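You operate a simulated robot arm through the tools that you are given. There is no shell and no other tool.

You run a simulated robot arm. Do the job below in one go: nothing can be reset, and whatever is moved stays where it is left.

JOB
Change the machine over from its spool to the teal thread cone.
Fine: switch off first; spool on the free peg of the rack's low row, cone on the cone stand, guide arm up.

Only the result counts: the job must be done as asked and must still hold three seconds after the hand-in. Knocking over, shifting, dropping, spilling or breaking anything else fails it.

ROBOT AND FRAMES
A 6-joint arm with a two-finger gripper, fixed in place. Base frame: the origin is on the floor under the middle of its stand, x ahead of it, y to its left, z up; the work surface is at about z = 74.3. Lengths are in cm, angles in rad, forces in N, time in s.
It reaches about 141.7 cm from its shoulder. Its first joint turns from -2.897 to 2.897 rad. Payload 3.43 kg.
Tool frame: the origin (TCP) lies between the finger pads and is the grasp point; the fingertips stand 2 cm ahead of it; z points along the fingers, y is the line along which they close. The gripper opens to 19 cm; its body begins 24.8 cm behind the TCP.
Orientation is that of the tool frame in the base frame, as a unit quaternion [w, x, y, z]. With the fingers straight down and closing along the base's y, the tool's x points along the base's -x, its y along +y and its z along -z.

CONTROLS
- The arm moves only by the tool step_arm. Its argument "targets" is a list of rows, each a list of 6 numbers: the shift along the tool's x, y, z in units of 400 mm (1.0 is 400 mm), then the turn, a rotation vector about the tool's x, y, z in units of 90 degrees (1.0 is 90 degrees). In form: [[dx, dy, dz, ax, ay, az], ...]. A call has 1 to 20 rows; each row is the pose to reach, as a shift and turn from the pose commanded when the call began, along the tool's axes at that moment. "hand" is the gripper command, from -1 (fully open) to 1 (shut), values between in proportion, set as the call begins (left out, the last holds). A call with a number of a shift or a turn outside -1 to 1 is refused whole. A row lasts 0.2 s, in which the tool goes at most 5 cm and 0.15 rad; a call with a longer step from one row to the next is refused whole, and so is a gripper value outside its range. Where a pose cannot be reached the arm comes as near as it can. A force on the tool above 40 N (or 10 N above the force at the start of the call, whichever is more), or a blocked arm, ends the call early, and 0.2 s more pass. The fingers move at their own pace (about 15.3 cm/s each) and stop on an object; they squeeze with about 21 N. The grip force told is the motor's: it shows also when the fingers shut on nothing. Time passes only in rows, and 0.2 s behind the last, so rows that repeat a pose let the fingers close. The reply holds the time, the measured pose of the TCP, the force on the tool along the base axes, the opening and the grip force, in the units named above and with some noise, with the torque about the TCP (base axes, N m) and any sound that the robot's microphone picked up.
- Cameras (640 x 400 px; columns grow to the right, rows downward): "scene" is fixed at [22.03, 50.01, 136.46]; the picture's right is [-0.61, -0.79, 0.00], its down [-0.38, 0.30, -0.87] and it looks along [0.69, -0.54, -0.48] (base axes); focal length 250 px, centre (320, 200). "wrist" rides on the gripper at [7, -0.8, -28.8] in the tool frame; the picture's right is [0.12, 0.99, 0.00], its down [-0.96, 0.12, -0.25] and it looks along [-0.24, 0.03, 0.97] (tool axes); focal length 261 px, centre (320, 200). There is no depth. A picture from a camera that has moved, and an enlarged one, comes with that camera's place and axes in the base frame and with its lens.
- snapshot(camera): a new picture of that camera. The clock stands still meanwhile.
- move_column(by): moves the trunk up (or, below 0, down) by that many cm; the arm rides with it, the base frame stays. It gives what a move gives, with no picture.
- close_up(camera, box): a new picture of the part [left, top, right, bottom] of that camera's present view, enlarged. The clock stands still meanwhile.
- hand_in(): hands the job in; it is judged then, once.

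Nothing tells you positions but the pictures and the camera data. Unless the task says otherwise, let go and move clear before handing in.

The tools are called after "Emit:" by a JSON object that holds its "method" and its "body". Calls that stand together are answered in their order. step_arm: Moves the arm, as the interface text tells. Its arguments: {"type":"object","properties":{"targets":{"type":"array"},"hand":{"type":"number"}},"required":["targets"]} The other tools are called the same way: move_column (by) moves the trunk up or down; snapshot (camera) takes a picture; close_up (camera, box) takes an enlarged picture of a part of a camera's view; hand_in () hands the job in.

At the start:

```text
time_s: 0.0
ee_pos: [60.24, -42.39, 131.95]
tool_rot: [0.0, 0.0, 1.0, 0.0]
wrist_force: [-0.4, 0.3, -0.2]
ft_torque: [-0.02, -0.05, -0.01]
grip_width: 19.02
grip_force: 0.0
trunk travel left (down, up): [-25.0, 19.0]
```

scene: 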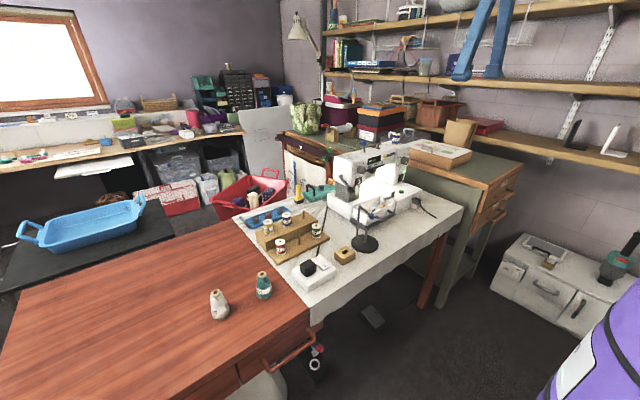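
wrist: 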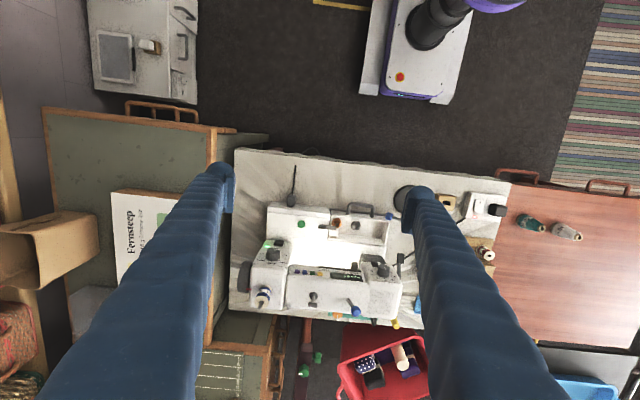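

I see a sewing machine on a white table, a spool rack with pegs, a black cone stand, a switch box, and two cones (white and teal) on the brown desk. I'll take enlarged views first to locate everything.

Emit:
{"method": "close_up", "body": {"camera": "scene", "box": [230, 180, 390, 300]}}

Emit:
{"method": "close_up", "body": {"camera": "scene", "box": [310, 120, 450, 260]}}

Emit:
{"method": "close_up", "body": {"camera": "wrist", "box": [220, 140, 420, 340]}}

Emit:
{"method": "close_up", "body": {"camera": "wrist", "box": [380, 160, 600, 340]}}

Emit:
{"method": "close_up", "body": {"camera": "scene", "box": [190, 250, 350, 350]}}

```text
3.33 times, centred on (310, 240) of scene
camera zoom: at [22.03, 50.01, 136.46], right [-0.61, -0.79, 0.0], down [-0.38, 0.3, -0.87], along [0.69, -0.54, -0.48], focal length 832 px, centre (353, 67)
```

zoom: 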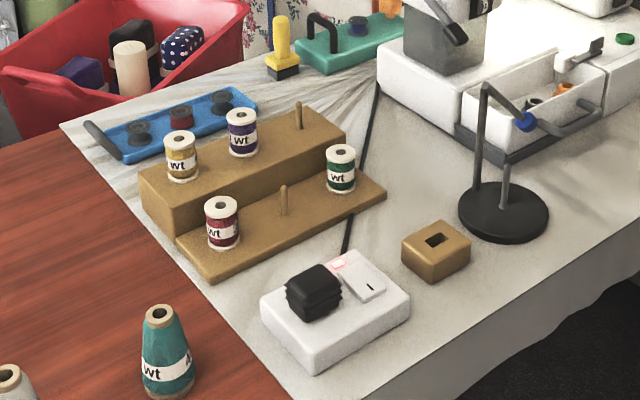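

```text
2.86 times, centred on (380, 190) of scene
camera zoom: at [22.03, 50.01, 136.46], right [-0.61, -0.79, 0.0], down [-0.38, 0.3, -0.87], along [0.69, -0.54, -0.48], focal length 713 px, centre (149, 229)
```

zoom: 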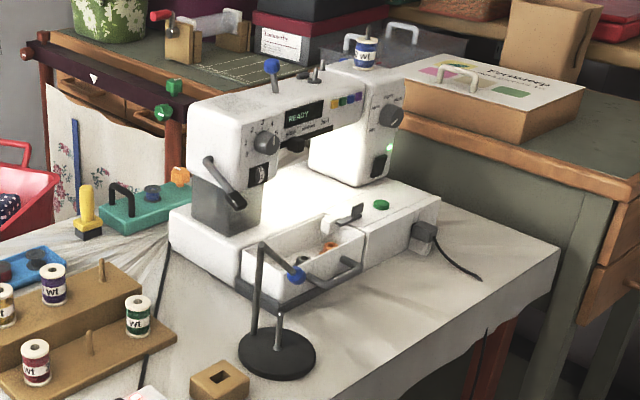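

```text
2.00 times, centred on (320, 240) of wrist
camera zoom: at [53.31, -43.12, 160.78], right [-0.12, 0.99, 0.0], down [0.96, 0.12, 0.25], along [0.24, 0.03, -0.97], focal length 521 px, centre (320, 120)
```

zoom: 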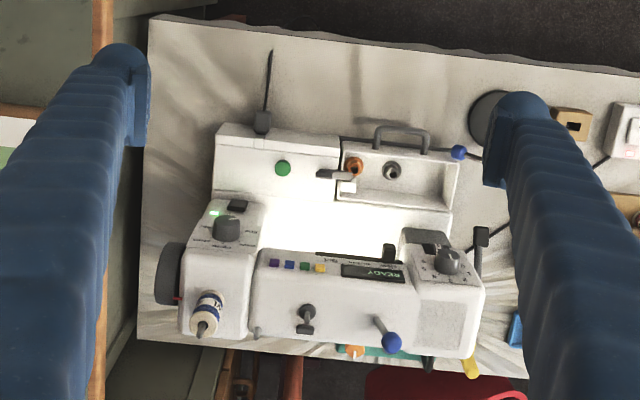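

```text
2.22 times, centred on (490, 250) of wrist
camera zoom: at [53.31, -43.12, 160.78], right [-0.12, 0.99, 0.0], down [0.96, 0.12, 0.25], along [0.24, 0.03, -0.97], focal length 579 px, centre (-58, 89)
```

zoom: 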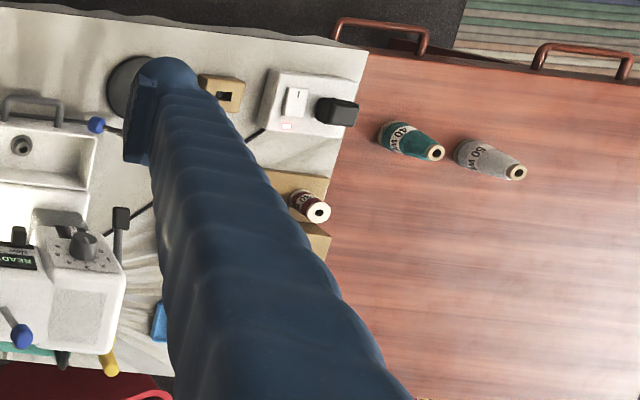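

```text
4.00 times, centred on (270, 300) of scene
camera zoom: at [22.03, 50.01, 136.46], right [-0.61, -0.79, 0.0], down [-0.38, 0.3, -0.87], along [0.69, -0.54, -0.48], focal length 999 px, centre (520, -200)
```

zoom: 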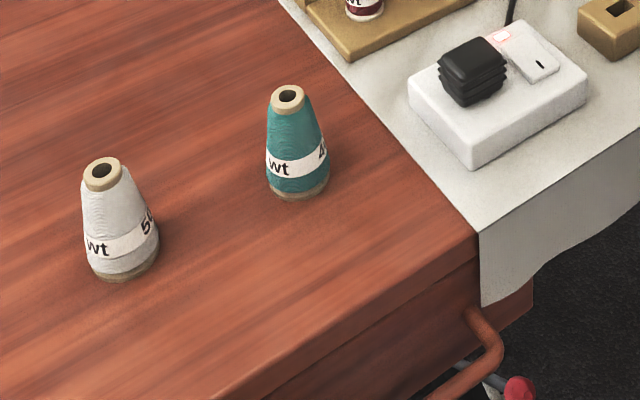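

Emit:
{"method": "step_arm", "body": {"targets": [[-0.01, 0.1, 0.02, 0, 0, 0], [-0.02, 0.2, 0.04, 0, 0, 0], [-0.03, 0.3, 0.06, 0, 0, 0], [-0.04, 0.4, 0.08, 0, 0, 0], [-0.05, 0.5, 0.1, 0, 0, 0], [-0.06, 0.6, 0.12, 0, 0, 0], [-0.07, 0.7, 0.14, 0, 0, 0], [-0.08, 0.8, 0.16, 0, 0, 0], [-0.09, 0.9, 0.18, 0, 0, 0], [-0.1, 1.0, 0.2, 0, 0, 0]], "hand": -1}}

Emit:
{"method": "snapshot", "body": {"camera": "wrist"}}

Emit:
{"method": "snapshot", "body": {"camera": "scene"}}

```text
time_s: 2.2
ee_pos: [64.33, -2.2, 124.12]
tool_rot: [-0.001, 0.0, 1.0, 0.001]
wrist_force: [-0.3, -0.3, -0.3]
ft_torque: [-0.05, 0.02, 0.01]
grip_width: 19.0
grip_force: 0.1
trunk travel left (down, up): [-25.0, 19.0]
```

```text
taken
camera wrist: at [57.21, -2.96, 152.86], right [-0.12, 0.99, 0.0], down [0.96, 0.11, 0.25], along [0.24, 0.03, -0.97], focal length 261 px, centre (320, 200)
```

wrist: 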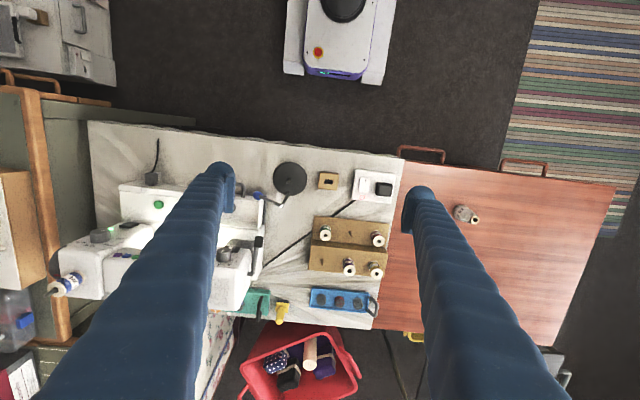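

```text
taken
```

scene: 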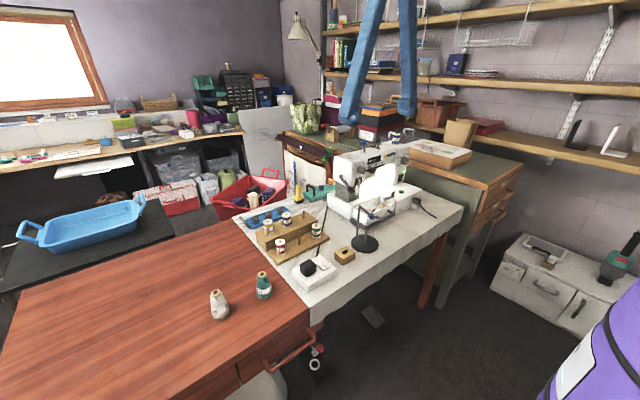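

The wrist view now shows the stand, box, and rack from above. I'll enlarge these areas.

Emit:
{"method": "close_up", "body": {"camera": "wrist", "box": [230, 150, 326, 210]}}

Emit:
{"method": "close_up", "body": {"camera": "wrist", "box": [310, 155, 406, 215]}}

Emit:
{"method": "close_up", "body": {"camera": "wrist", "box": [290, 200, 402, 320]}}

Emit:
{"method": "close_up", "body": {"camera": "scene", "box": [335, 185, 431, 260]}}

Emit:
{"method": "close_up", "body": {"camera": "scene", "box": [280, 245, 376, 295]}}

Emit:
{"method": "close_up", "body": {"camera": "scene", "box": [325, 125, 437, 195]}}

```text
6.67 times, centred on (278, 180) of wrist
camera zoom: at [57.21, -2.96, 152.86], right [-0.12, 0.99, 0.0], down [0.96, 0.11, 0.25], along [0.24, 0.03, -0.97], focal length 1738 px, centre (600, 333)
```

zoom: 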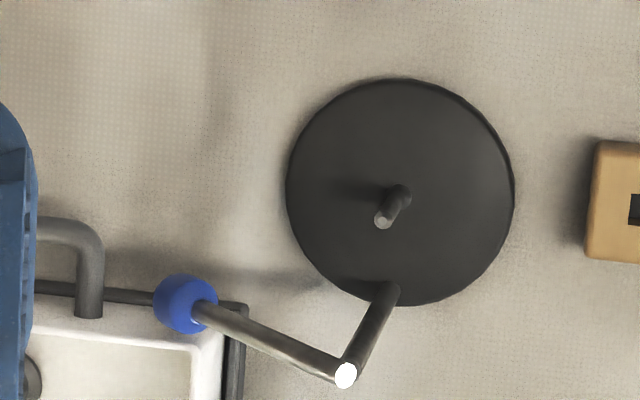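

```text
6.67 times, centred on (358, 185) of wrist
camera zoom: at [57.21, -2.96, 152.86], right [-0.12, 0.99, 0.0], down [0.96, 0.11, 0.25], along [0.24, 0.03, -0.97], focal length 1738 px, centre (67, 300)
```

zoom: 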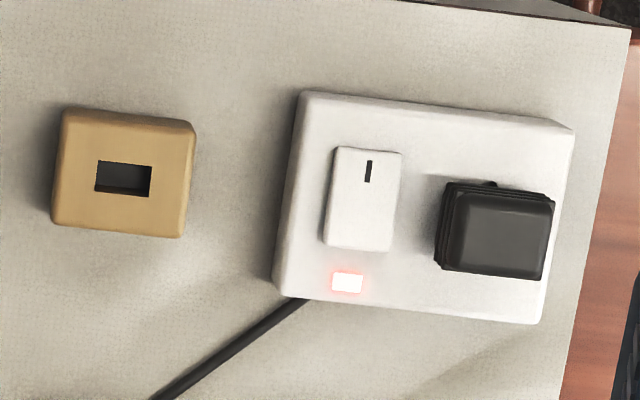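

```text
3.33 times, centred on (346, 260) of wrist
camera zoom: at [57.21, -2.96, 152.86], right [-0.12, 0.99, 0.0], down [0.96, 0.11, 0.25], along [0.24, 0.03, -0.97], focal length 869 px, centre (233, 0)
```

zoom: 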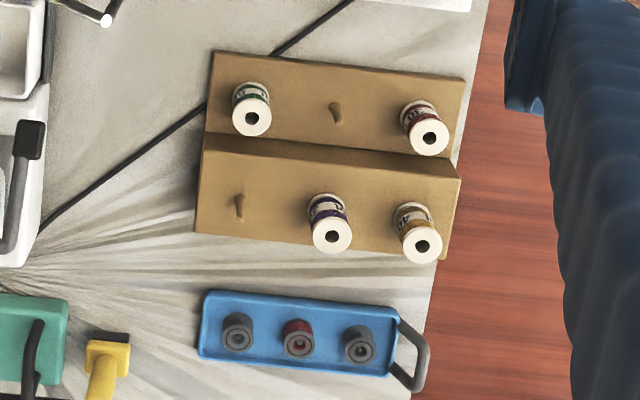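

```text
5.33 times, centred on (383, 222) of scene
camera zoom: at [22.03, 50.01, 136.46], right [-0.61, -0.79, 0.0], down [-0.38, 0.3, -0.87], along [0.69, -0.54, -0.48], focal length 1332 px, centre (-16, 80)
```

zoom: 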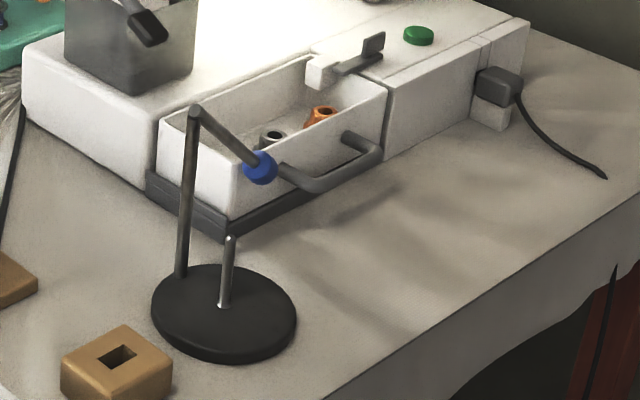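

```text
6.67 times, centred on (328, 270) of scene
camera zoom: at [22.03, 50.01, 136.46], right [-0.61, -0.79, 0.0], down [-0.38, 0.3, -0.87], along [0.69, -0.54, -0.48], focal length 1664 px, centre (267, -267)
```

zoom: 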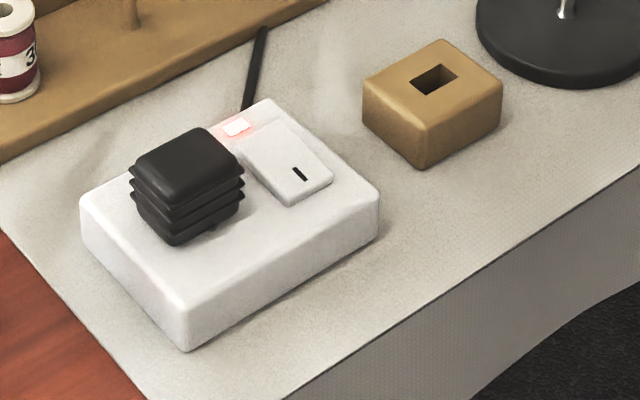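

```text
5.71 times, centred on (381, 160) of scene
camera zoom: at [22.03, 50.01, 136.46], right [-0.61, -0.79, 0.0], down [-0.38, 0.3, -0.87], along [0.69, -0.54, -0.48], focal length 1427 px, centre (-29, 429)
```

zoom: 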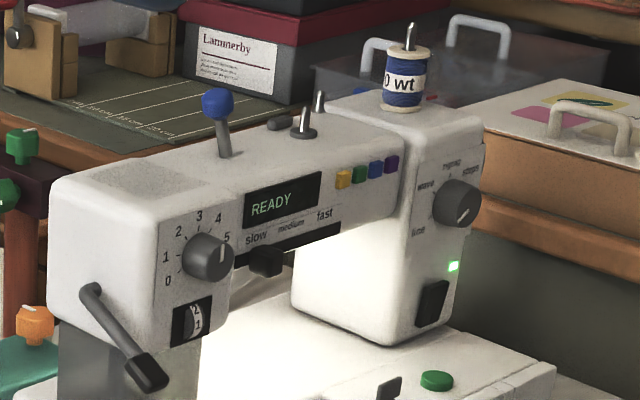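

Emit:
{"method": "close_up", "body": {"camera": "scene", "box": [388, 165, 420, 185]}}

Emit:
{"method": "close_up", "body": {"camera": "scene", "box": [385, 120, 417, 150]}}

Emit:
{"method": "close_up", "body": {"camera": "scene", "box": [355, 135, 387, 155]}}

Emit:
{"method": "close_up", "body": {"camera": "scene", "box": [345, 195, 405, 235]}}

Emit:
{"method": "close_up", "body": {"camera": "scene", "box": [310, 255, 342, 275]}}

Emit:
{"method": "close_up", "body": {"camera": "scene", "box": [255, 210, 335, 260]}}

```text
16.00 times, centred on (404, 175) of scene
camera zoom: at [22.03, 50.01, 136.46], right [-0.61, -0.79, 0.0], down [-0.38, 0.3, -0.87], along [0.69, -0.54, -0.48], focal length 3994 px, centre (-1024, 600)
```

zoom: 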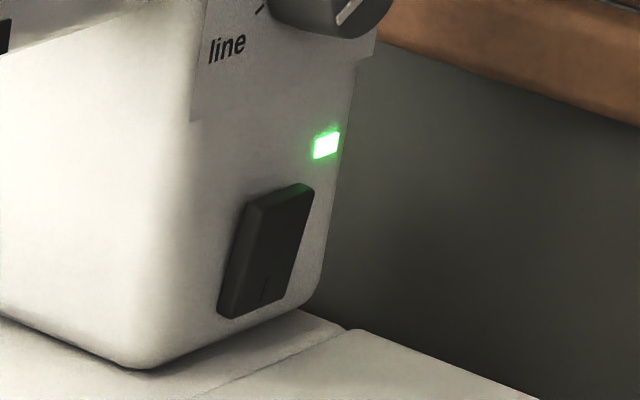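

```text
13.33 times, centred on (401, 135) of scene
camera zoom: at [22.03, 50.01, 136.46], right [-0.61, -0.79, 0.0], down [-0.38, 0.3, -0.87], along [0.69, -0.54, -0.48], focal length 3329 px, centre (-760, 1067)
```

zoom: 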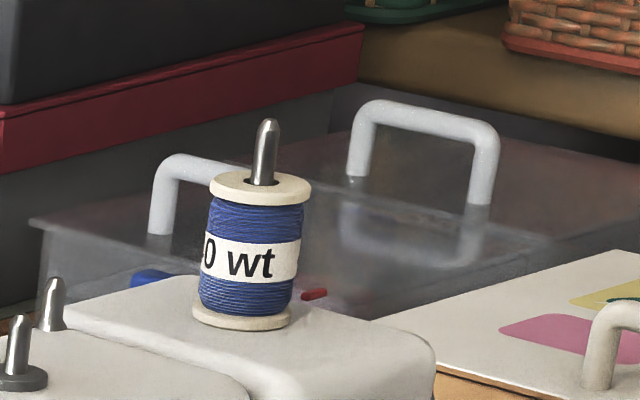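

```text
16.00 times, centred on (371, 145) of scene
camera zoom: at [22.03, 50.01, 136.46], right [-0.61, -0.79, 0.0], down [-0.38, 0.3, -0.87], along [0.69, -0.54, -0.48], focal length 3994 px, centre (-496, 1080)
```

zoom: 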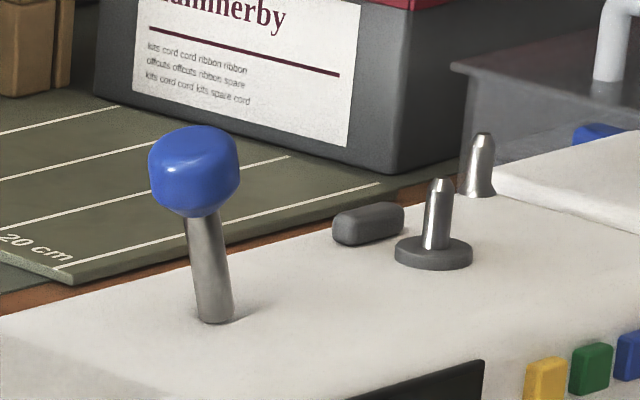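

```text
10.00 times, centred on (375, 215) of scene
camera zoom: at [22.03, 50.01, 136.46], right [-0.61, -0.79, 0.0], down [-0.38, 0.3, -0.87], along [0.69, -0.54, -0.48], focal length 2497 px, centre (-230, 50)
```

zoom: 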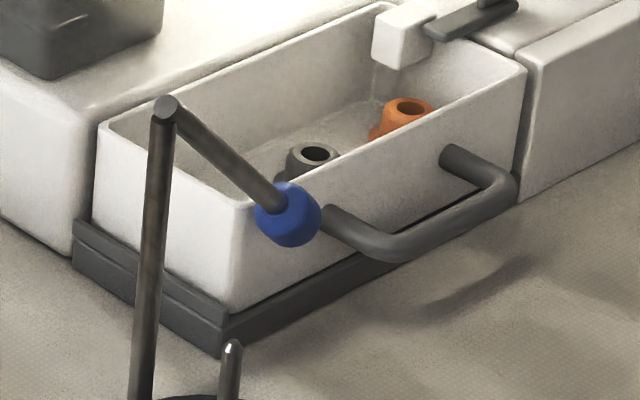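

```text
16.00 times, centred on (326, 265) of scene
camera zoom: at [22.03, 50.01, 136.46], right [-0.61, -0.79, 0.0], down [-0.38, 0.3, -0.87], along [0.69, -0.54, -0.48], focal length 3994 px, centre (224, -840)
```

zoom: 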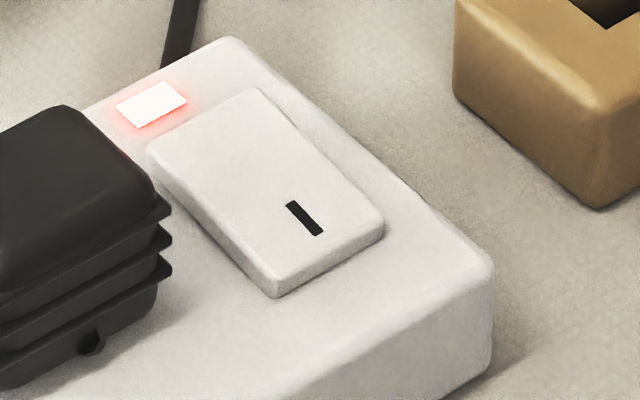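

```text
8.00 times, centred on (295, 235) of scene
camera zoom: at [22.03, 50.01, 136.46], right [-0.61, -0.79, 0.0], down [-0.38, 0.3, -0.87], along [0.69, -0.54, -0.48], focal length 1997 px, centre (520, -80)
```

zoom: 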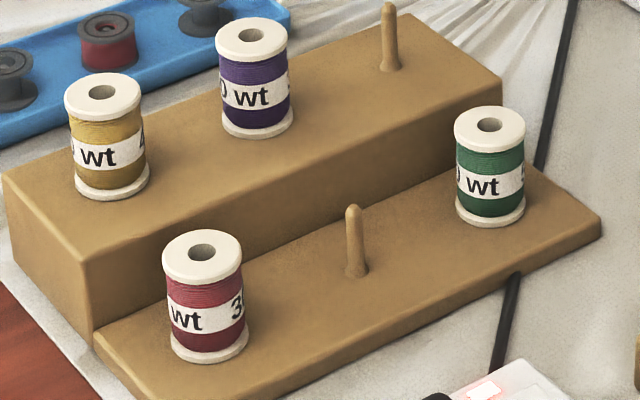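

Emit:
{"method": "step_arm", "body": {"targets": [[0.01, -0.1, 0.0, 0, 0, 0], [0.02, -0.2, 0.0, 0, 0, 0], [0.03, -0.3, 0.0, 0, 0, 0], [0.04, -0.4, 0.0, 0, 0, 0], [0.05, -0.5, 0.0, 0, 0, 0], [0.06, -0.6, 0.0, 0, 0, 0], [0.07, -0.7, 0.0, 0, 0, 0], [0.08, -0.8, 0.0, 0, 0, 0], [0.09, -0.9, 0.0, 0, 0, 0], [0.1, -1.0, 0.0, 0, 0, 0]]}}

Emit:
{"method": "step_arm", "body": {"targets": [[0.0, -0.04, 0.04, 0, -0.08, 0], [0.0, -0.08, 0.08, 0, -0.16, 0], [0.0, -0.12, 0.12, 0, -0.24, 0], [0.0, -0.16, 0.16, 0, -0.32, 0], [0.0, -0.2, 0.2, 0, -0.4, 0], [0.0, -0.24, 0.24, 0, -0.48, 0], [0.0, -0.25, 0.3, 0, -0.55, 0]]}}

Emit:
{"method": "snapshot", "body": {"camera": "wrist"}}

Emit:
{"method": "snapshot", "body": {"camera": "scene"}}

```text
time_s: 4.4
ee_pos: [60.3, -42.58, 124.0]
tool_rot: [-0.001, 0.0, 1.0, 0.0]
wrist_force: [-1.2, 0.2, -0.3]
ft_torque: [0.01, -0.04, -0.02]
grip_width: 19.0
grip_force: 0.0
trunk travel left (down, up): [-25.0, 19.0]
```

```text
time_s: 6.0
ee_pos: [60.19, -52.5, 111.9]
tool_rot: [0.419, 0.001, 0.908, 0.0]
wrist_force: [-1.0, 0.2, 0.1]
ft_torque: [0.02, -0.04, 0.04]
grip_width: 19.0
grip_force: 0.0
trunk travel left (down, up): [-25.0, 19.0]
```

```text
taken
camera wrist: at [33.85, -53.16, 125.3], right [-0.08, 0.99, -0.09], down [0.44, 0.11, 0.89], along [0.9, 0.03, -0.44], focal length 261 px, centre (320, 200)
```

wrist: 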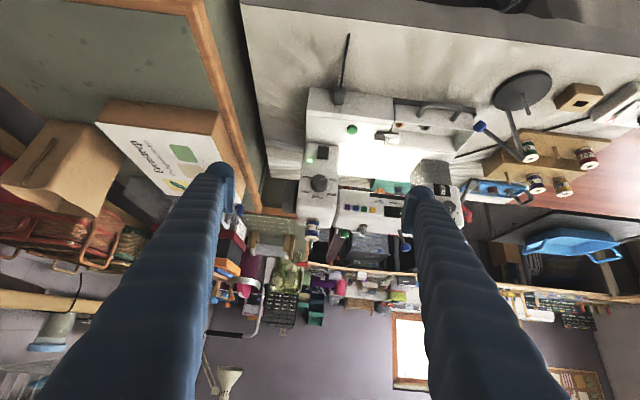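

```text
taken
```

scene: 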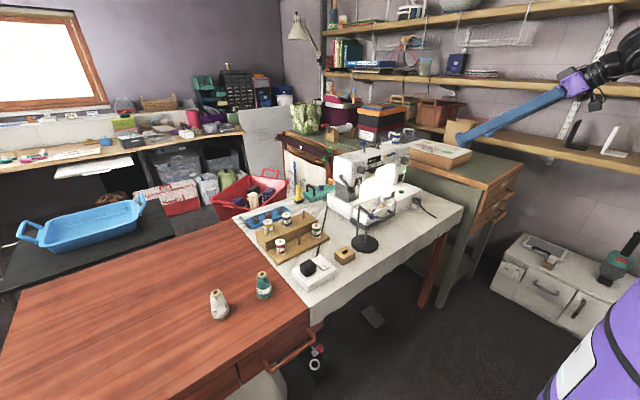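

Emit:
{"method": "close_up", "body": {"camera": "wrist", "box": [295, 80, 455, 240]}}

Emit:
{"method": "close_up", "body": {"camera": "wrist", "box": [300, 135, 348, 165]}}

Emit:
{"method": "close_up", "body": {"camera": "wrist", "box": [450, 60, 562, 170]}}

```text
2.50 times, centred on (375, 160) of wrist
camera zoom: at [33.85, -53.16, 125.3], right [-0.08, 0.99, -0.09], down [0.44, 0.11, 0.89], along [0.9, 0.03, -0.44], focal length 652 px, centre (182, 300)
```

zoom: 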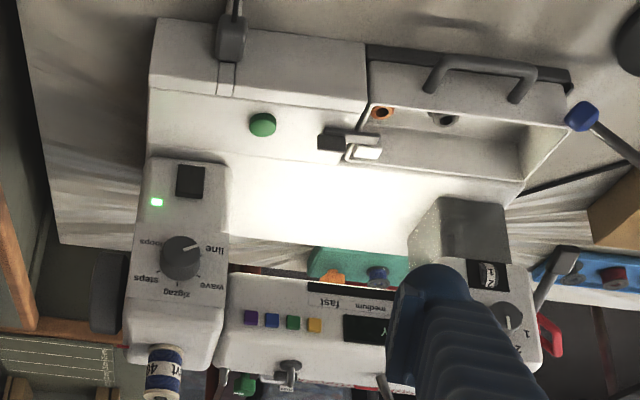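

```text
13.33 times, centred on (324, 150) of wrist
camera zoom: at [33.85, -53.16, 125.3], right [-0.08, 0.99, -0.09], down [0.44, 0.11, 0.89], along [0.9, 0.03, -0.44], focal length 3475 px, centre (267, 867)
```

zoom: 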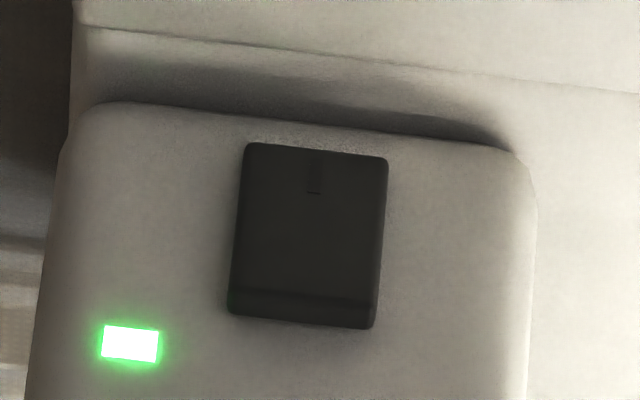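

```text
3.64 times, centred on (506, 115) of wrist
camera zoom: at [33.85, -53.16, 125.3], right [-0.08, 0.99, -0.09], down [0.44, 0.11, 0.89], along [0.9, 0.03, -0.44], focal length 948 px, centre (-356, 509)
```

zoom: 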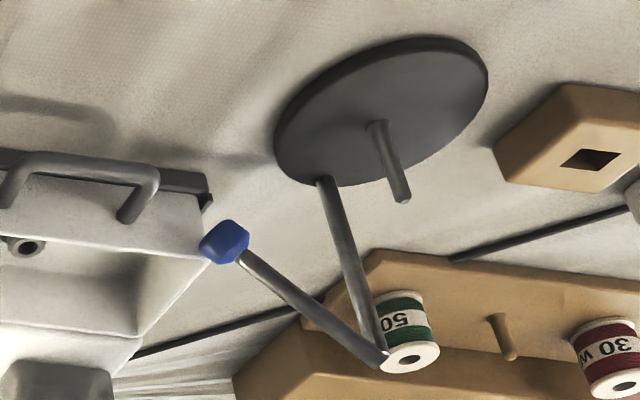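

The machine's own black rocker, with its "I" end at the bottom and a green lamp beside it, sits on the column front at about (87.2, -51.7, 86.2). I take it as the machine's switch. I'll shut the fingers and look at their tips before pressing.

Emit:
{"method": "step_arm", "body": {"targets": [[0, 0, 0, 0, -0.08, 0], [0, 0, 0, 0, -0.16, 0], [0, 0, 0, 0, -0.2, 0], [0, 0, 0, 0, -0.2, 0], [0, 0, 0, 0, -0.2, 0]], "hand": 1}}

Emit:
{"method": "snapshot", "body": {"camera": "wrist"}}

Emit:
{"method": "close_up", "body": {"camera": "scene", "box": [420, 40, 580, 180]}}

```text
time_s: 7.2
ee_pos: [60.28, -52.46, 111.99]
tool_rot: [0.556, 0.0, 0.831, 0.0]
wrist_force: [0.0, -0.4, 0.6]
ft_torque: [0.01, 0.01, 0.0]
grip_width: 0.0
grip_force: 20.5
trunk travel left (down, up): [-25.0, 19.0]
```

```text
taken
camera wrist: at [30.97, -53.13, 116.56], right [-0.05, 0.99, -0.11], down [0.14, 0.12, 0.98], along [0.99, 0.03, -0.14], focal length 261 px, centre (320, 200)
```

wrist: 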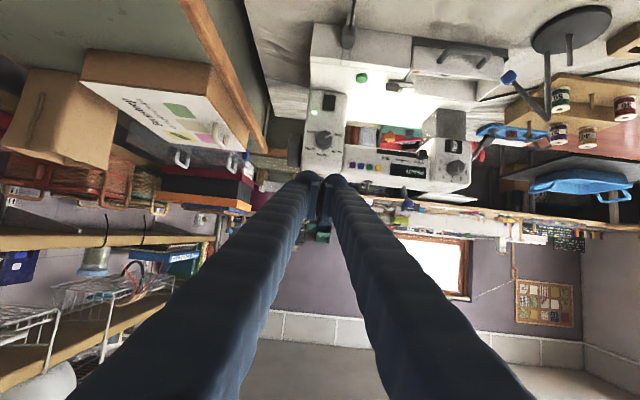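

```text
2.86 times, centred on (500, 110) of scene
camera zoom: at [22.03, 50.01, 136.46], right [-0.61, -0.79, 0.0], down [-0.38, 0.3, -0.87], along [0.69, -0.54, -0.48], focal length 713 px, centre (-194, 457)
```

zoom: 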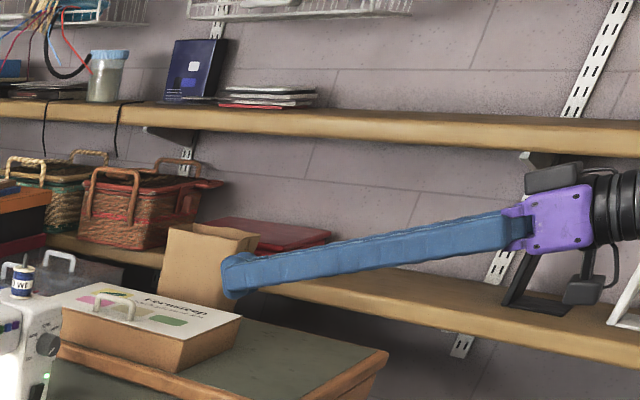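

Emit:
{"method": "close_up", "body": {"camera": "wrist", "box": [280, 150, 376, 210]}}

Emit:
{"method": "close_up", "body": {"camera": "scene", "box": [465, 120, 529, 160]}}

```text
6.67 times, centred on (328, 180) of wrist
camera zoom: at [30.97, -53.13, 116.56], right [-0.05, 0.99, -0.11], down [0.14, 0.12, 0.98], along [0.99, 0.03, -0.14], focal length 1738 px, centre (267, 333)
```

zoom: 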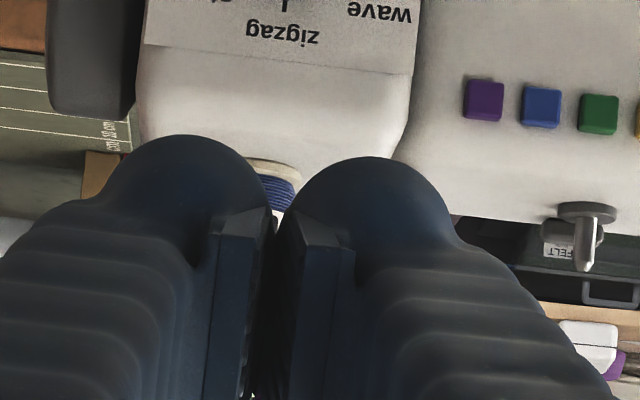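

```text
10.00 times, centred on (497, 140) of scene
camera zoom: at [22.03, 50.01, 136.46], right [-0.61, -0.79, 0.0], down [-0.38, 0.3, -0.87], along [0.69, -0.54, -0.48], focal length 2497 px, centre (-1450, 800)
```

zoom: 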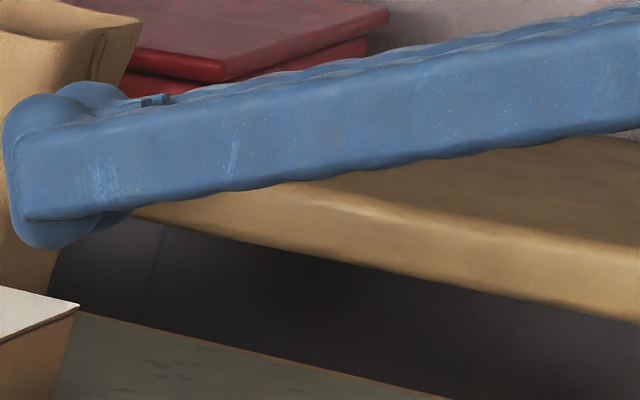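

Emit:
{"method": "step_arm", "body": {"targets": [[0.08, -0.002, 0.059, 0, -0.023, 0], [0.159, -0.004, 0.117, 0, -0.046, 0], [0.238, -0.006, 0.176, 0, -0.07, 0], [0.318, -0.009, 0.235, 0, -0.093, 0], [0.397, -0.011, 0.293, 0, -0.116, 0], [0.4766, -0.0135, 0.352, 0, -0.139, 0]]}}

Emit:
{"method": "close_up", "body": {"camera": "scene", "box": [340, 120, 500, 220]}}

Emit:
{"method": "snapshot", "body": {"camera": "wrist"}}

```text
time_s: 8.6
ee_pos: [67.82, -57.96, 90.17]
tool_rot: [0.638, 0.002, 0.77, 0.025]
wrist_force: [0.0, 0.1, 1.0]
ft_torque: [0.01, 0.05, 0.03]
grip_width: 0.0
grip_force: 21.2
out of reach, approached as far as the arm can: row 2, 3, 4, 5, 6
trunk travel left (down, up): [-25.0, 19.0]
```

```text
4.00 times, centred on (420, 170) of scene
camera zoom: at [22.03, 50.01, 136.46], right [-0.61, -0.79, 0.0], down [-0.38, 0.3, -0.87], along [0.69, -0.54, -0.48], focal length 999 px, centre (-80, 320)
```

zoom: 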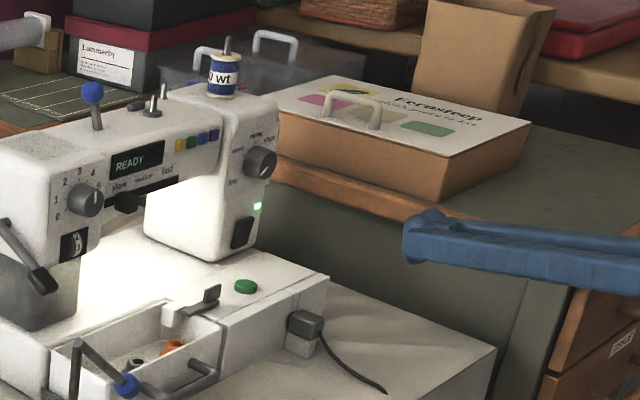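

```text
taken
camera wrist: at [38.28, -59.49, 88.59], right [-0.05, 1.0, -0.08], down [-0.07, 0.07, 0.99], along [1.0, 0.06, 0.06], focal length 261 px, centre (320, 200)
```

wrist: 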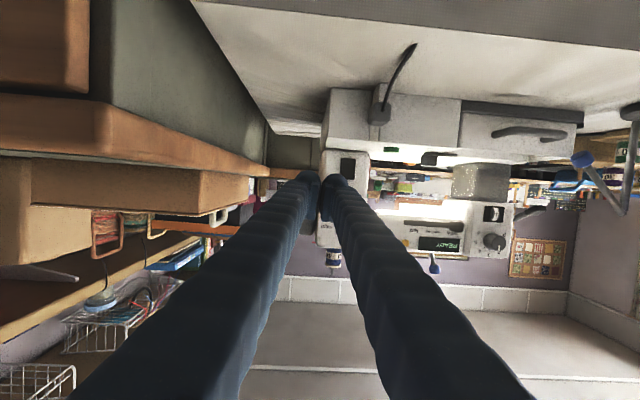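

Emit:
{"method": "step_arm", "body": {"targets": [[-0.0145, 0, 0.082, 0, 0, 0], [-0.029, 0, 0.164, 0, 0, 0], [-0.0435, 0, 0.246, 0, 0, 0]]}}

Emit:
{"method": "close_up", "body": {"camera": "scene", "box": [340, 120, 500, 220]}}

```text
time_s: 9.4
ee_pos: [77.78, -57.63, 90.16]
tool_rot: [0.637, 0.001, 0.77, 0.027]
wrist_force: [-0.4, 0.7, -0.2]
ft_torque: [0.03, 0.01, 0.06]
grip_width: 0.01
grip_force: 21.0
trunk travel left (down, up): [-25.0, 19.0]
```

```text
4.00 times, centred on (420, 170) of scene
camera zoom: at [22.03, 50.01, 136.46], right [-0.61, -0.79, 0.0], down [-0.38, 0.3, -0.87], along [0.69, -0.54, -0.48], focal length 999 px, centre (-80, 320)
```

zoom: 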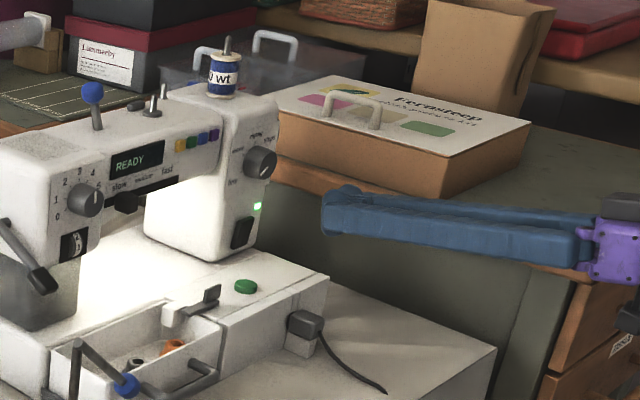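

Emit:
{"method": "step_arm", "body": {"targets": [[0.0125, 0.0556, 0.045, 0, 0, 0], [0.025, 0.1113, 0.09, 0, 0, 0]]}}

Emit:
{"method": "close_up", "body": {"camera": "scene", "box": [380, 155, 444, 195]}}

Emit:
{"method": "close_up", "body": {"camera": "wrist", "box": [280, 120, 376, 180]}}

```text
time_s: 10.0
ee_pos: [81.06, -52.95, 88.62]
tool_rot: [0.637, 0.002, 0.77, 0.025]
wrist_force: [-0.9, -0.4, 0.8]
ft_torque: [0.02, 0.0, 0.0]
grip_width: 0.0
grip_force: 21.3
trunk travel left (down, up): [-25.0, 19.0]
```

```text
10.00 times, centred on (412, 175) of scene
camera zoom: at [22.03, 50.01, 136.46], right [-0.61, -0.79, 0.0], down [-0.38, 0.3, -0.87], along [0.69, -0.54, -0.48], focal length 2497 px, centre (-600, 450)
```

zoom: 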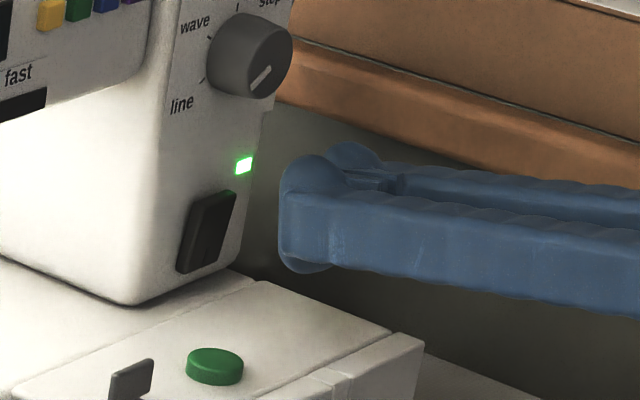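

```text
6.67 times, centred on (328, 150) of wrist
camera zoom: at [51.57, -54.42, 87.09], right [-0.05, 1.0, -0.08], down [-0.07, 0.07, 1.0], along [1.0, 0.06, 0.06], focal length 1738 px, centre (267, 533)
```

zoom: 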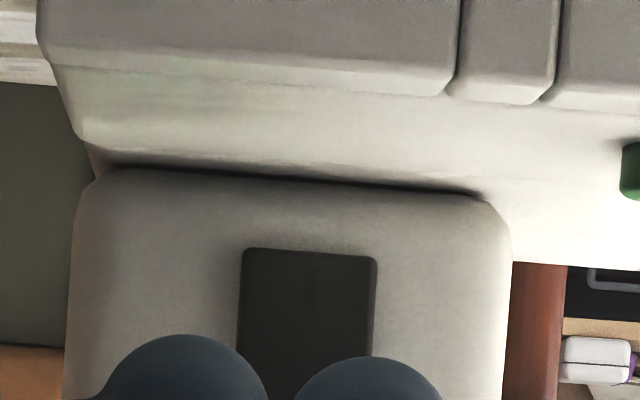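

Emit:
{"method": "step_arm", "body": {"targets": [[-0.0199, -0.0212, 0.0464, 0, 0, 0], [-0.0218, -0.0215, 0.0562, 0, 0, 0], [-0.0237, -0.0218, 0.066, 0, 0, 0], [-0.0255, -0.0222, 0.0758, 0, 0, 0], [-0.0274, -0.0225, 0.0856, 0, 0, 0]]}}

Emit:
{"method": "close_up", "body": {"camera": "scene", "box": [380, 155, 444, 195]}}

Emit:
{"method": "close_up", "body": {"camera": "wrist", "box": [280, 120, 376, 180]}}

```text
time_s: 11.2
ee_pos: [84.66, -53.65, 89.04]
tool_rot: [0.638, 0.001, 0.77, 0.026]
wrist_force: [-0.2, 0.1, 0.3]
ft_torque: [0.01, -0.03, 0.01]
grip_width: 0.01
grip_force: 21.5
trunk travel left (down, up): [-25.0, 19.0]
```

```text
10.00 times, centred on (412, 175) of scene
camera zoom: at [22.03, 50.01, 136.46], right [-0.61, -0.79, 0.0], down [-0.38, 0.3, -0.87], along [0.69, -0.54, -0.48], focal length 2497 px, centre (-600, 450)
```

zoom: 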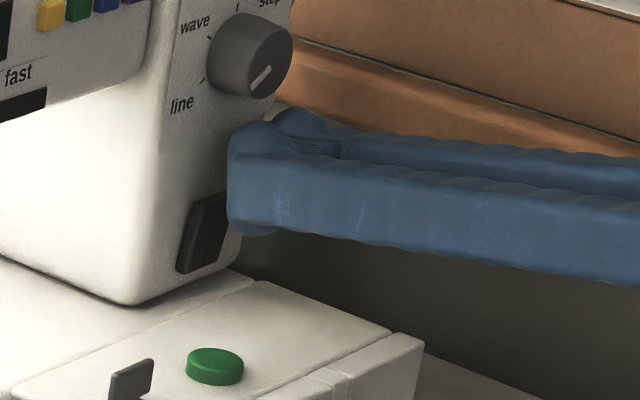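

```text
6.67 times, centred on (328, 150) of wrist
camera zoom: at [55.18, -55.26, 87.49], right [-0.05, 1.0, -0.08], down [-0.07, 0.07, 1.0], along [1.0, 0.06, 0.06], focal length 1738 px, centre (267, 533)
```

zoom: 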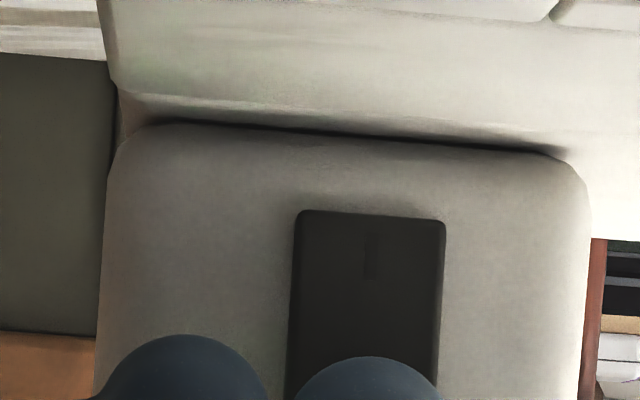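

Emit:
{"method": "step_arm", "body": {"targets": [[-0.0014, -0.0002, 0.0074, 0, 0, 0], [-0.0028, -0.0005, 0.0147, 0, 0, 0], [-0.0042, -0.0007, 0.0221, 0, 0, 0], [-0.0056, -0.001, 0.0294, 0, 0, 0], [-0.007, -0.0012, 0.0368, 0, 0, 0]]}}

Emit:
{"method": "close_up", "body": {"camera": "scene", "box": [340, 125, 436, 195]}}

```text
time_s: 12.6
ee_pos: [85.72, -53.76, 88.96]
tool_rot: [0.637, 0.003, 0.77, 0.027]
wrist_force: [-21.2, 3.9, 5.8]
ft_torque: [0.13, 0.21, 0.34]
grip_width: 0.0
grip_force: 21.1
trunk travel left (down, up): [-25.0, 19.0]
stopped in row 5: the force on the tool passed its limit at 42 N (the readings are from after the stop); the commanded pose is now the measured one
```

```text
5.71 times, centred on (388, 160) of scene
camera zoom: at [22.03, 50.01, 136.46], right [-0.61, -0.79, 0.0], down [-0.38, 0.3, -0.87], along [0.69, -0.54, -0.48], focal length 1427 px, centre (-69, 429)
```

zoom: 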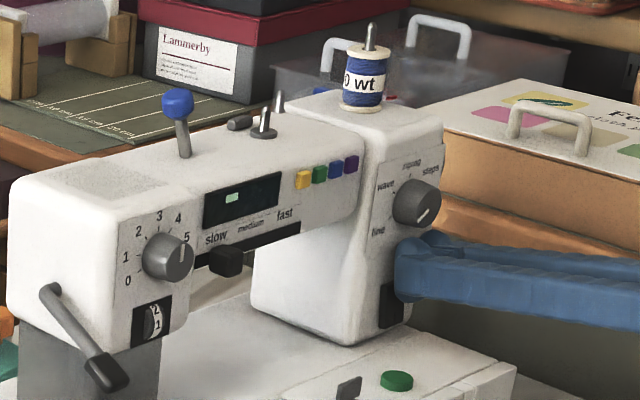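

The work light went out and READY disappeared. I'll back off and look at the rocker and display.

Emit:
{"method": "step_arm", "body": {"targets": [[0.007, 0.001, -0.037, 0, 0, 0], [0.02, 0.003, -0.105, 0, 0, 0], [0.045, 0.006, -0.22, 0, 0, 0]]}}

Emit:
{"method": "close_up", "body": {"camera": "scene", "box": [340, 125, 436, 195]}}

Emit:
{"method": "close_up", "body": {"camera": "scene", "box": [388, 165, 420, 185]}}

Emit:
{"method": "close_up", "body": {"camera": "scene", "box": [280, 245, 376, 295]}}

Emit:
{"method": "close_up", "body": {"camera": "scene", "box": [368, 150, 392, 165]}}

```text
time_s: 13.3
ee_pos: [77.05, -53.79, 89.07]
tool_rot: [0.637, 0.003, 0.771, 0.026]
wrist_force: [-0.3, 0.7, 0.0]
ft_torque: [-0.02, -0.02, -0.02]
grip_width: 0.0
grip_force: 20.9
trunk travel left (down, up): [-25.0, 19.0]
```

```text
5.71 times, centred on (388, 160) of scene
camera zoom: at [22.03, 50.01, 136.46], right [-0.61, -0.79, 0.0], down [-0.38, 0.3, -0.87], along [0.69, -0.54, -0.48], focal length 1427 px, centre (-69, 429)
```

zoom: 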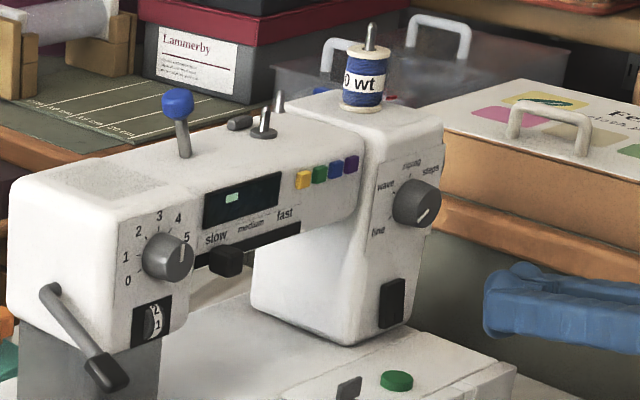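

```text
16.00 times, centred on (404, 175) of scene
camera zoom: at [22.03, 50.01, 136.46], right [-0.61, -0.79, 0.0], down [-0.38, 0.3, -0.87], along [0.69, -0.54, -0.48], focal length 3994 px, centre (-1024, 600)
```

zoom: 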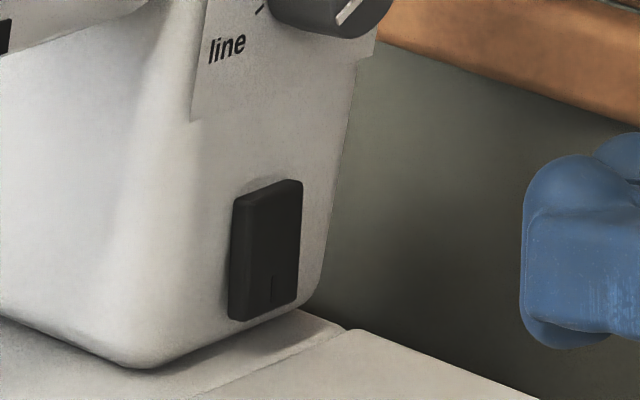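

```text
6.67 times, centred on (328, 270) of scene
camera zoom: at [22.03, 50.01, 136.46], right [-0.61, -0.79, 0.0], down [-0.38, 0.3, -0.87], along [0.69, -0.54, -0.48], focal length 1664 px, centre (267, -267)
```

zoom: 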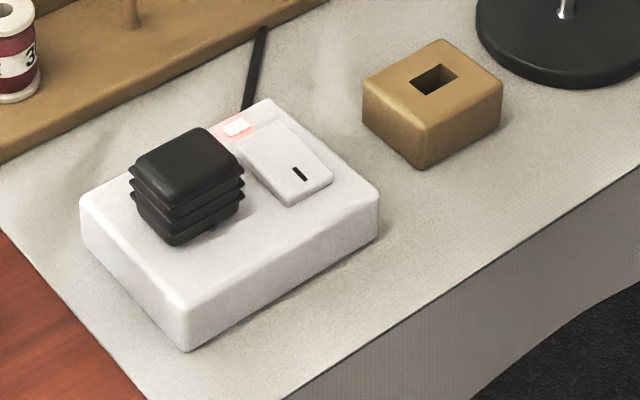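

```text
16.00 times, centred on (380, 158) of scene
camera zoom: at [22.03, 50.01, 136.46], right [-0.61, -0.79, 0.0], down [-0.38, 0.3, -0.87], along [0.69, -0.54, -0.48], focal length 3994 px, centre (-640, 880)
```

zoom: 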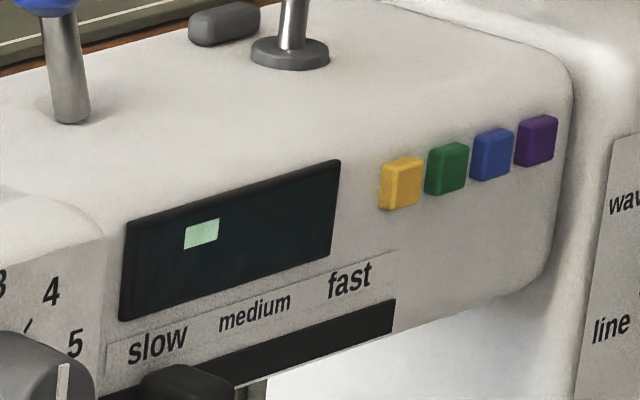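

Emit:
{"method": "close_up", "body": {"camera": "scene", "box": [371, 155, 383, 163]}}

Emit:
{"method": "close_up", "body": {"camera": "scene", "box": [300, 190, 364, 260]}}

Emit:
{"method": "close_up", "body": {"camera": "scene", "box": [405, 190, 453, 220]}}

Emit:
{"method": "snapshot", "body": {"camera": "wrist"}}

Emit:
{"method": "snapshot", "body": {"camera": "scene"}}

```text
16.00 times, centred on (377, 159) of scene
camera zoom: at [22.03, 50.01, 136.46], right [-0.61, -0.79, 0.0], down [-0.38, 0.3, -0.87], along [0.69, -0.54, -0.48], focal length 3994 px, centre (-592, 856)
```

zoom: 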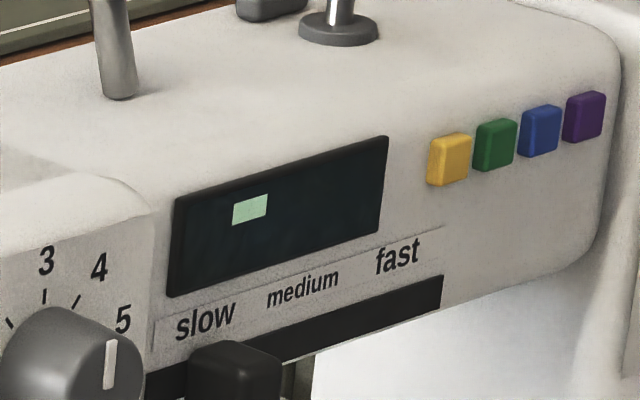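

```text
5.71 times, centred on (332, 225) of scene
camera zoom: at [22.03, 50.01, 136.46], right [-0.61, -0.79, 0.0], down [-0.38, 0.3, -0.87], along [0.69, -0.54, -0.48], focal length 1427 px, centre (251, 57)
```

zoom: 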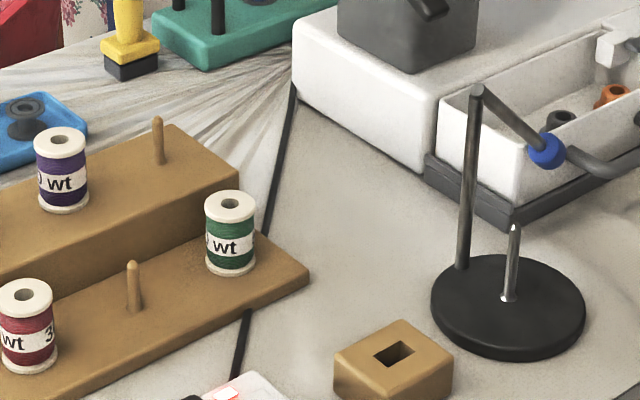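

```text
13.33 times, centred on (429, 205) of scene
camera zoom: at [22.03, 50.01, 136.46], right [-0.61, -0.79, 0.0], down [-0.38, 0.3, -0.87], along [0.69, -0.54, -0.48], focal length 3329 px, centre (-1133, 133)
```

zoom: 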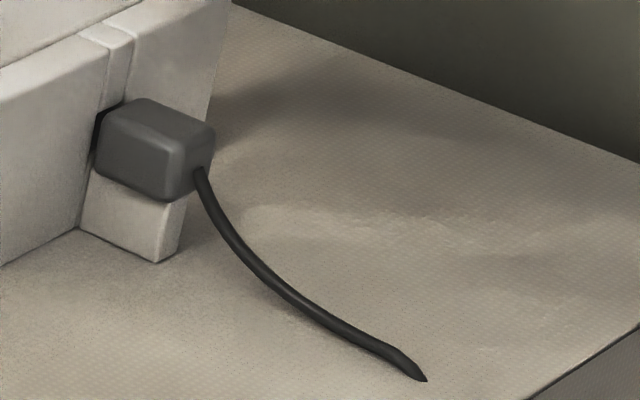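

```text
taken
camera wrist: at [47.49, -55.26, 87.38], right [-0.05, 1.0, -0.07], down [-0.06, 0.07, 1.0], along [1.0, 0.06, 0.06], focal length 261 px, centre (320, 200)
```

wrist: 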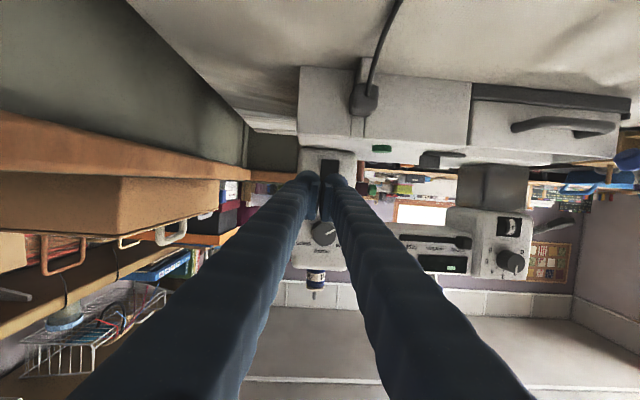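

```text
taken
```

scene: 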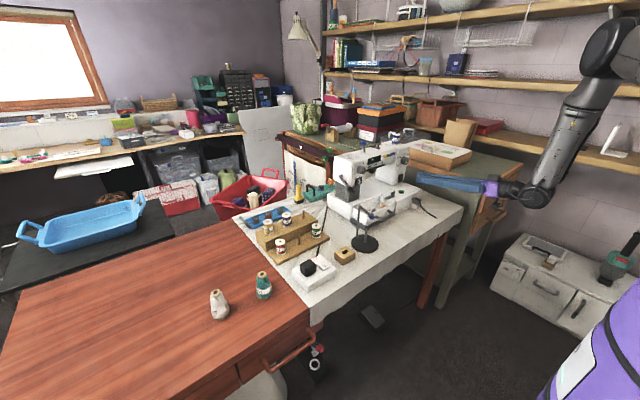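

The rocker is now off (lamp and work light out), but the display still shows a small standby mark and the mains box lamp is on. The box's cord runs to the machine, so I'll also switch the box off and check whether the mark goes out. First I'll retreat from the machine.

Emit:
{"method": "step_arm", "body": {"targets": [[-0.08, 0.012, -0.065, 0, 0.045, 0], [-0.16, 0.024, -0.125, 0, 0.09, 0], [-0.25, 0.036, -0.19, 0, 0.14, 0], [-0.33, 0.048, -0.25, 0, 0.19, 0], [-0.41, 0.06, -0.31, 0, 0.24, 0], [-0.49, 0.072, -0.375, 0, 0.29, 0], [-0.575, 0.083, -0.438, 0, 0.333, 0]]}}

```text
time_s: 14.9
ee_pos: [63.91, -51.8, 115.01]
tool_rot: [0.416, -0.004, 0.909, 0.026]
wrist_force: [-0.9, 0.0, 0.7]
ft_torque: [-0.03, 0.02, -0.01]
grip_width: 0.02
grip_force: 20.7
trunk travel left (down, up): [-25.0, 19.0]
```

Emit:
{"method": "step_arm", "body": {"targets": [[0.0017, 0.1186, 0.006, 0.0043, 0.0682, 0.0006], [0.0034, 0.2372, 0.012, 0.0085, 0.1363, 0.0013], [0.0051, 0.3558, 0.018, 0.0128, 0.2045, 0.002], [0.0069, 0.4744, 0.024, 0.017, 0.2727, 0.0026], [0.0086, 0.593, 0.03, 0.0213, 0.3409, 0.0033], [0.0103, 0.7116, 0.036, 0.0256, 0.409, 0.0039], [0.012, 0.8302, 0.042, 0.0298, 0.4772, 0.0046], [0.0137, 0.9487, 0.048, 0.0341, 0.5454, 0.0052]]}}

```text
time_s: 16.8
ee_pos: [64.13, -14.03, 114.68]
tool_rot: [-0.001, 0.001, 1.0, -0.001]
wrist_force: [0.5, 1.0, -0.1]
ft_torque: [-0.04, 0.05, 0.0]
grip_width: 0.01
grip_force: 21.7
trunk travel left (down, up): [-25.0, 19.0]
```

Emit:
{"method": "step_arm", "body": {"targets": [[-0.033, 0.1, 0.04, 0, 0, 0], [-0.066, 0.2, 0.08, 0, 0, 0], [-0.099, 0.3, 0.12, 0, 0, 0], [-0.132, 0.4, 0.2, 0, 0, 0], [-0.165, 0.5, 0.28, 0, 0, 0], [-0.1975, 0.595, 0.3675, 0, 0, 0]]}}

Emit:
{"method": "snapshot", "body": {"camera": "wrist"}}

Emit:
{"method": "close_up", "body": {"camera": "scene", "box": [250, 180, 410, 300]}}

```text
refused: row 4 steps farther than a row can; nothing moved
```

```text
taken
camera wrist: at [57.12, -14.69, 143.52], right [-0.12, 0.99, 0.0], down [0.96, 0.12, 0.25], along [0.24, 0.03, -0.97], focal length 261 px, centre (320, 200)
```

wrist: 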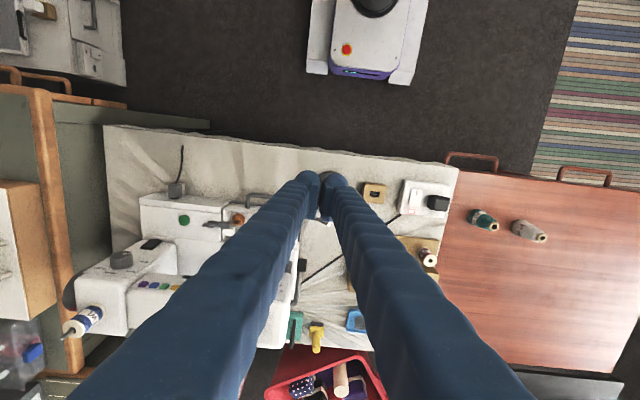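

```text
3.33 times, centred on (330, 240) of scene
camera zoom: at [22.03, 50.01, 136.46], right [-0.61, -0.79, 0.0], down [-0.38, 0.3, -0.87], along [0.69, -0.54, -0.48], focal length 832 px, centre (287, 67)
```

zoom: 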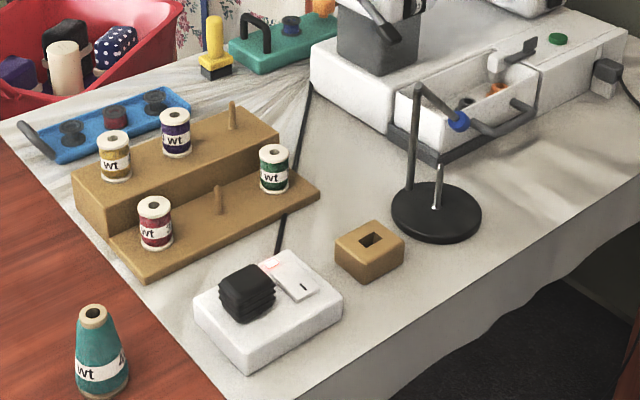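

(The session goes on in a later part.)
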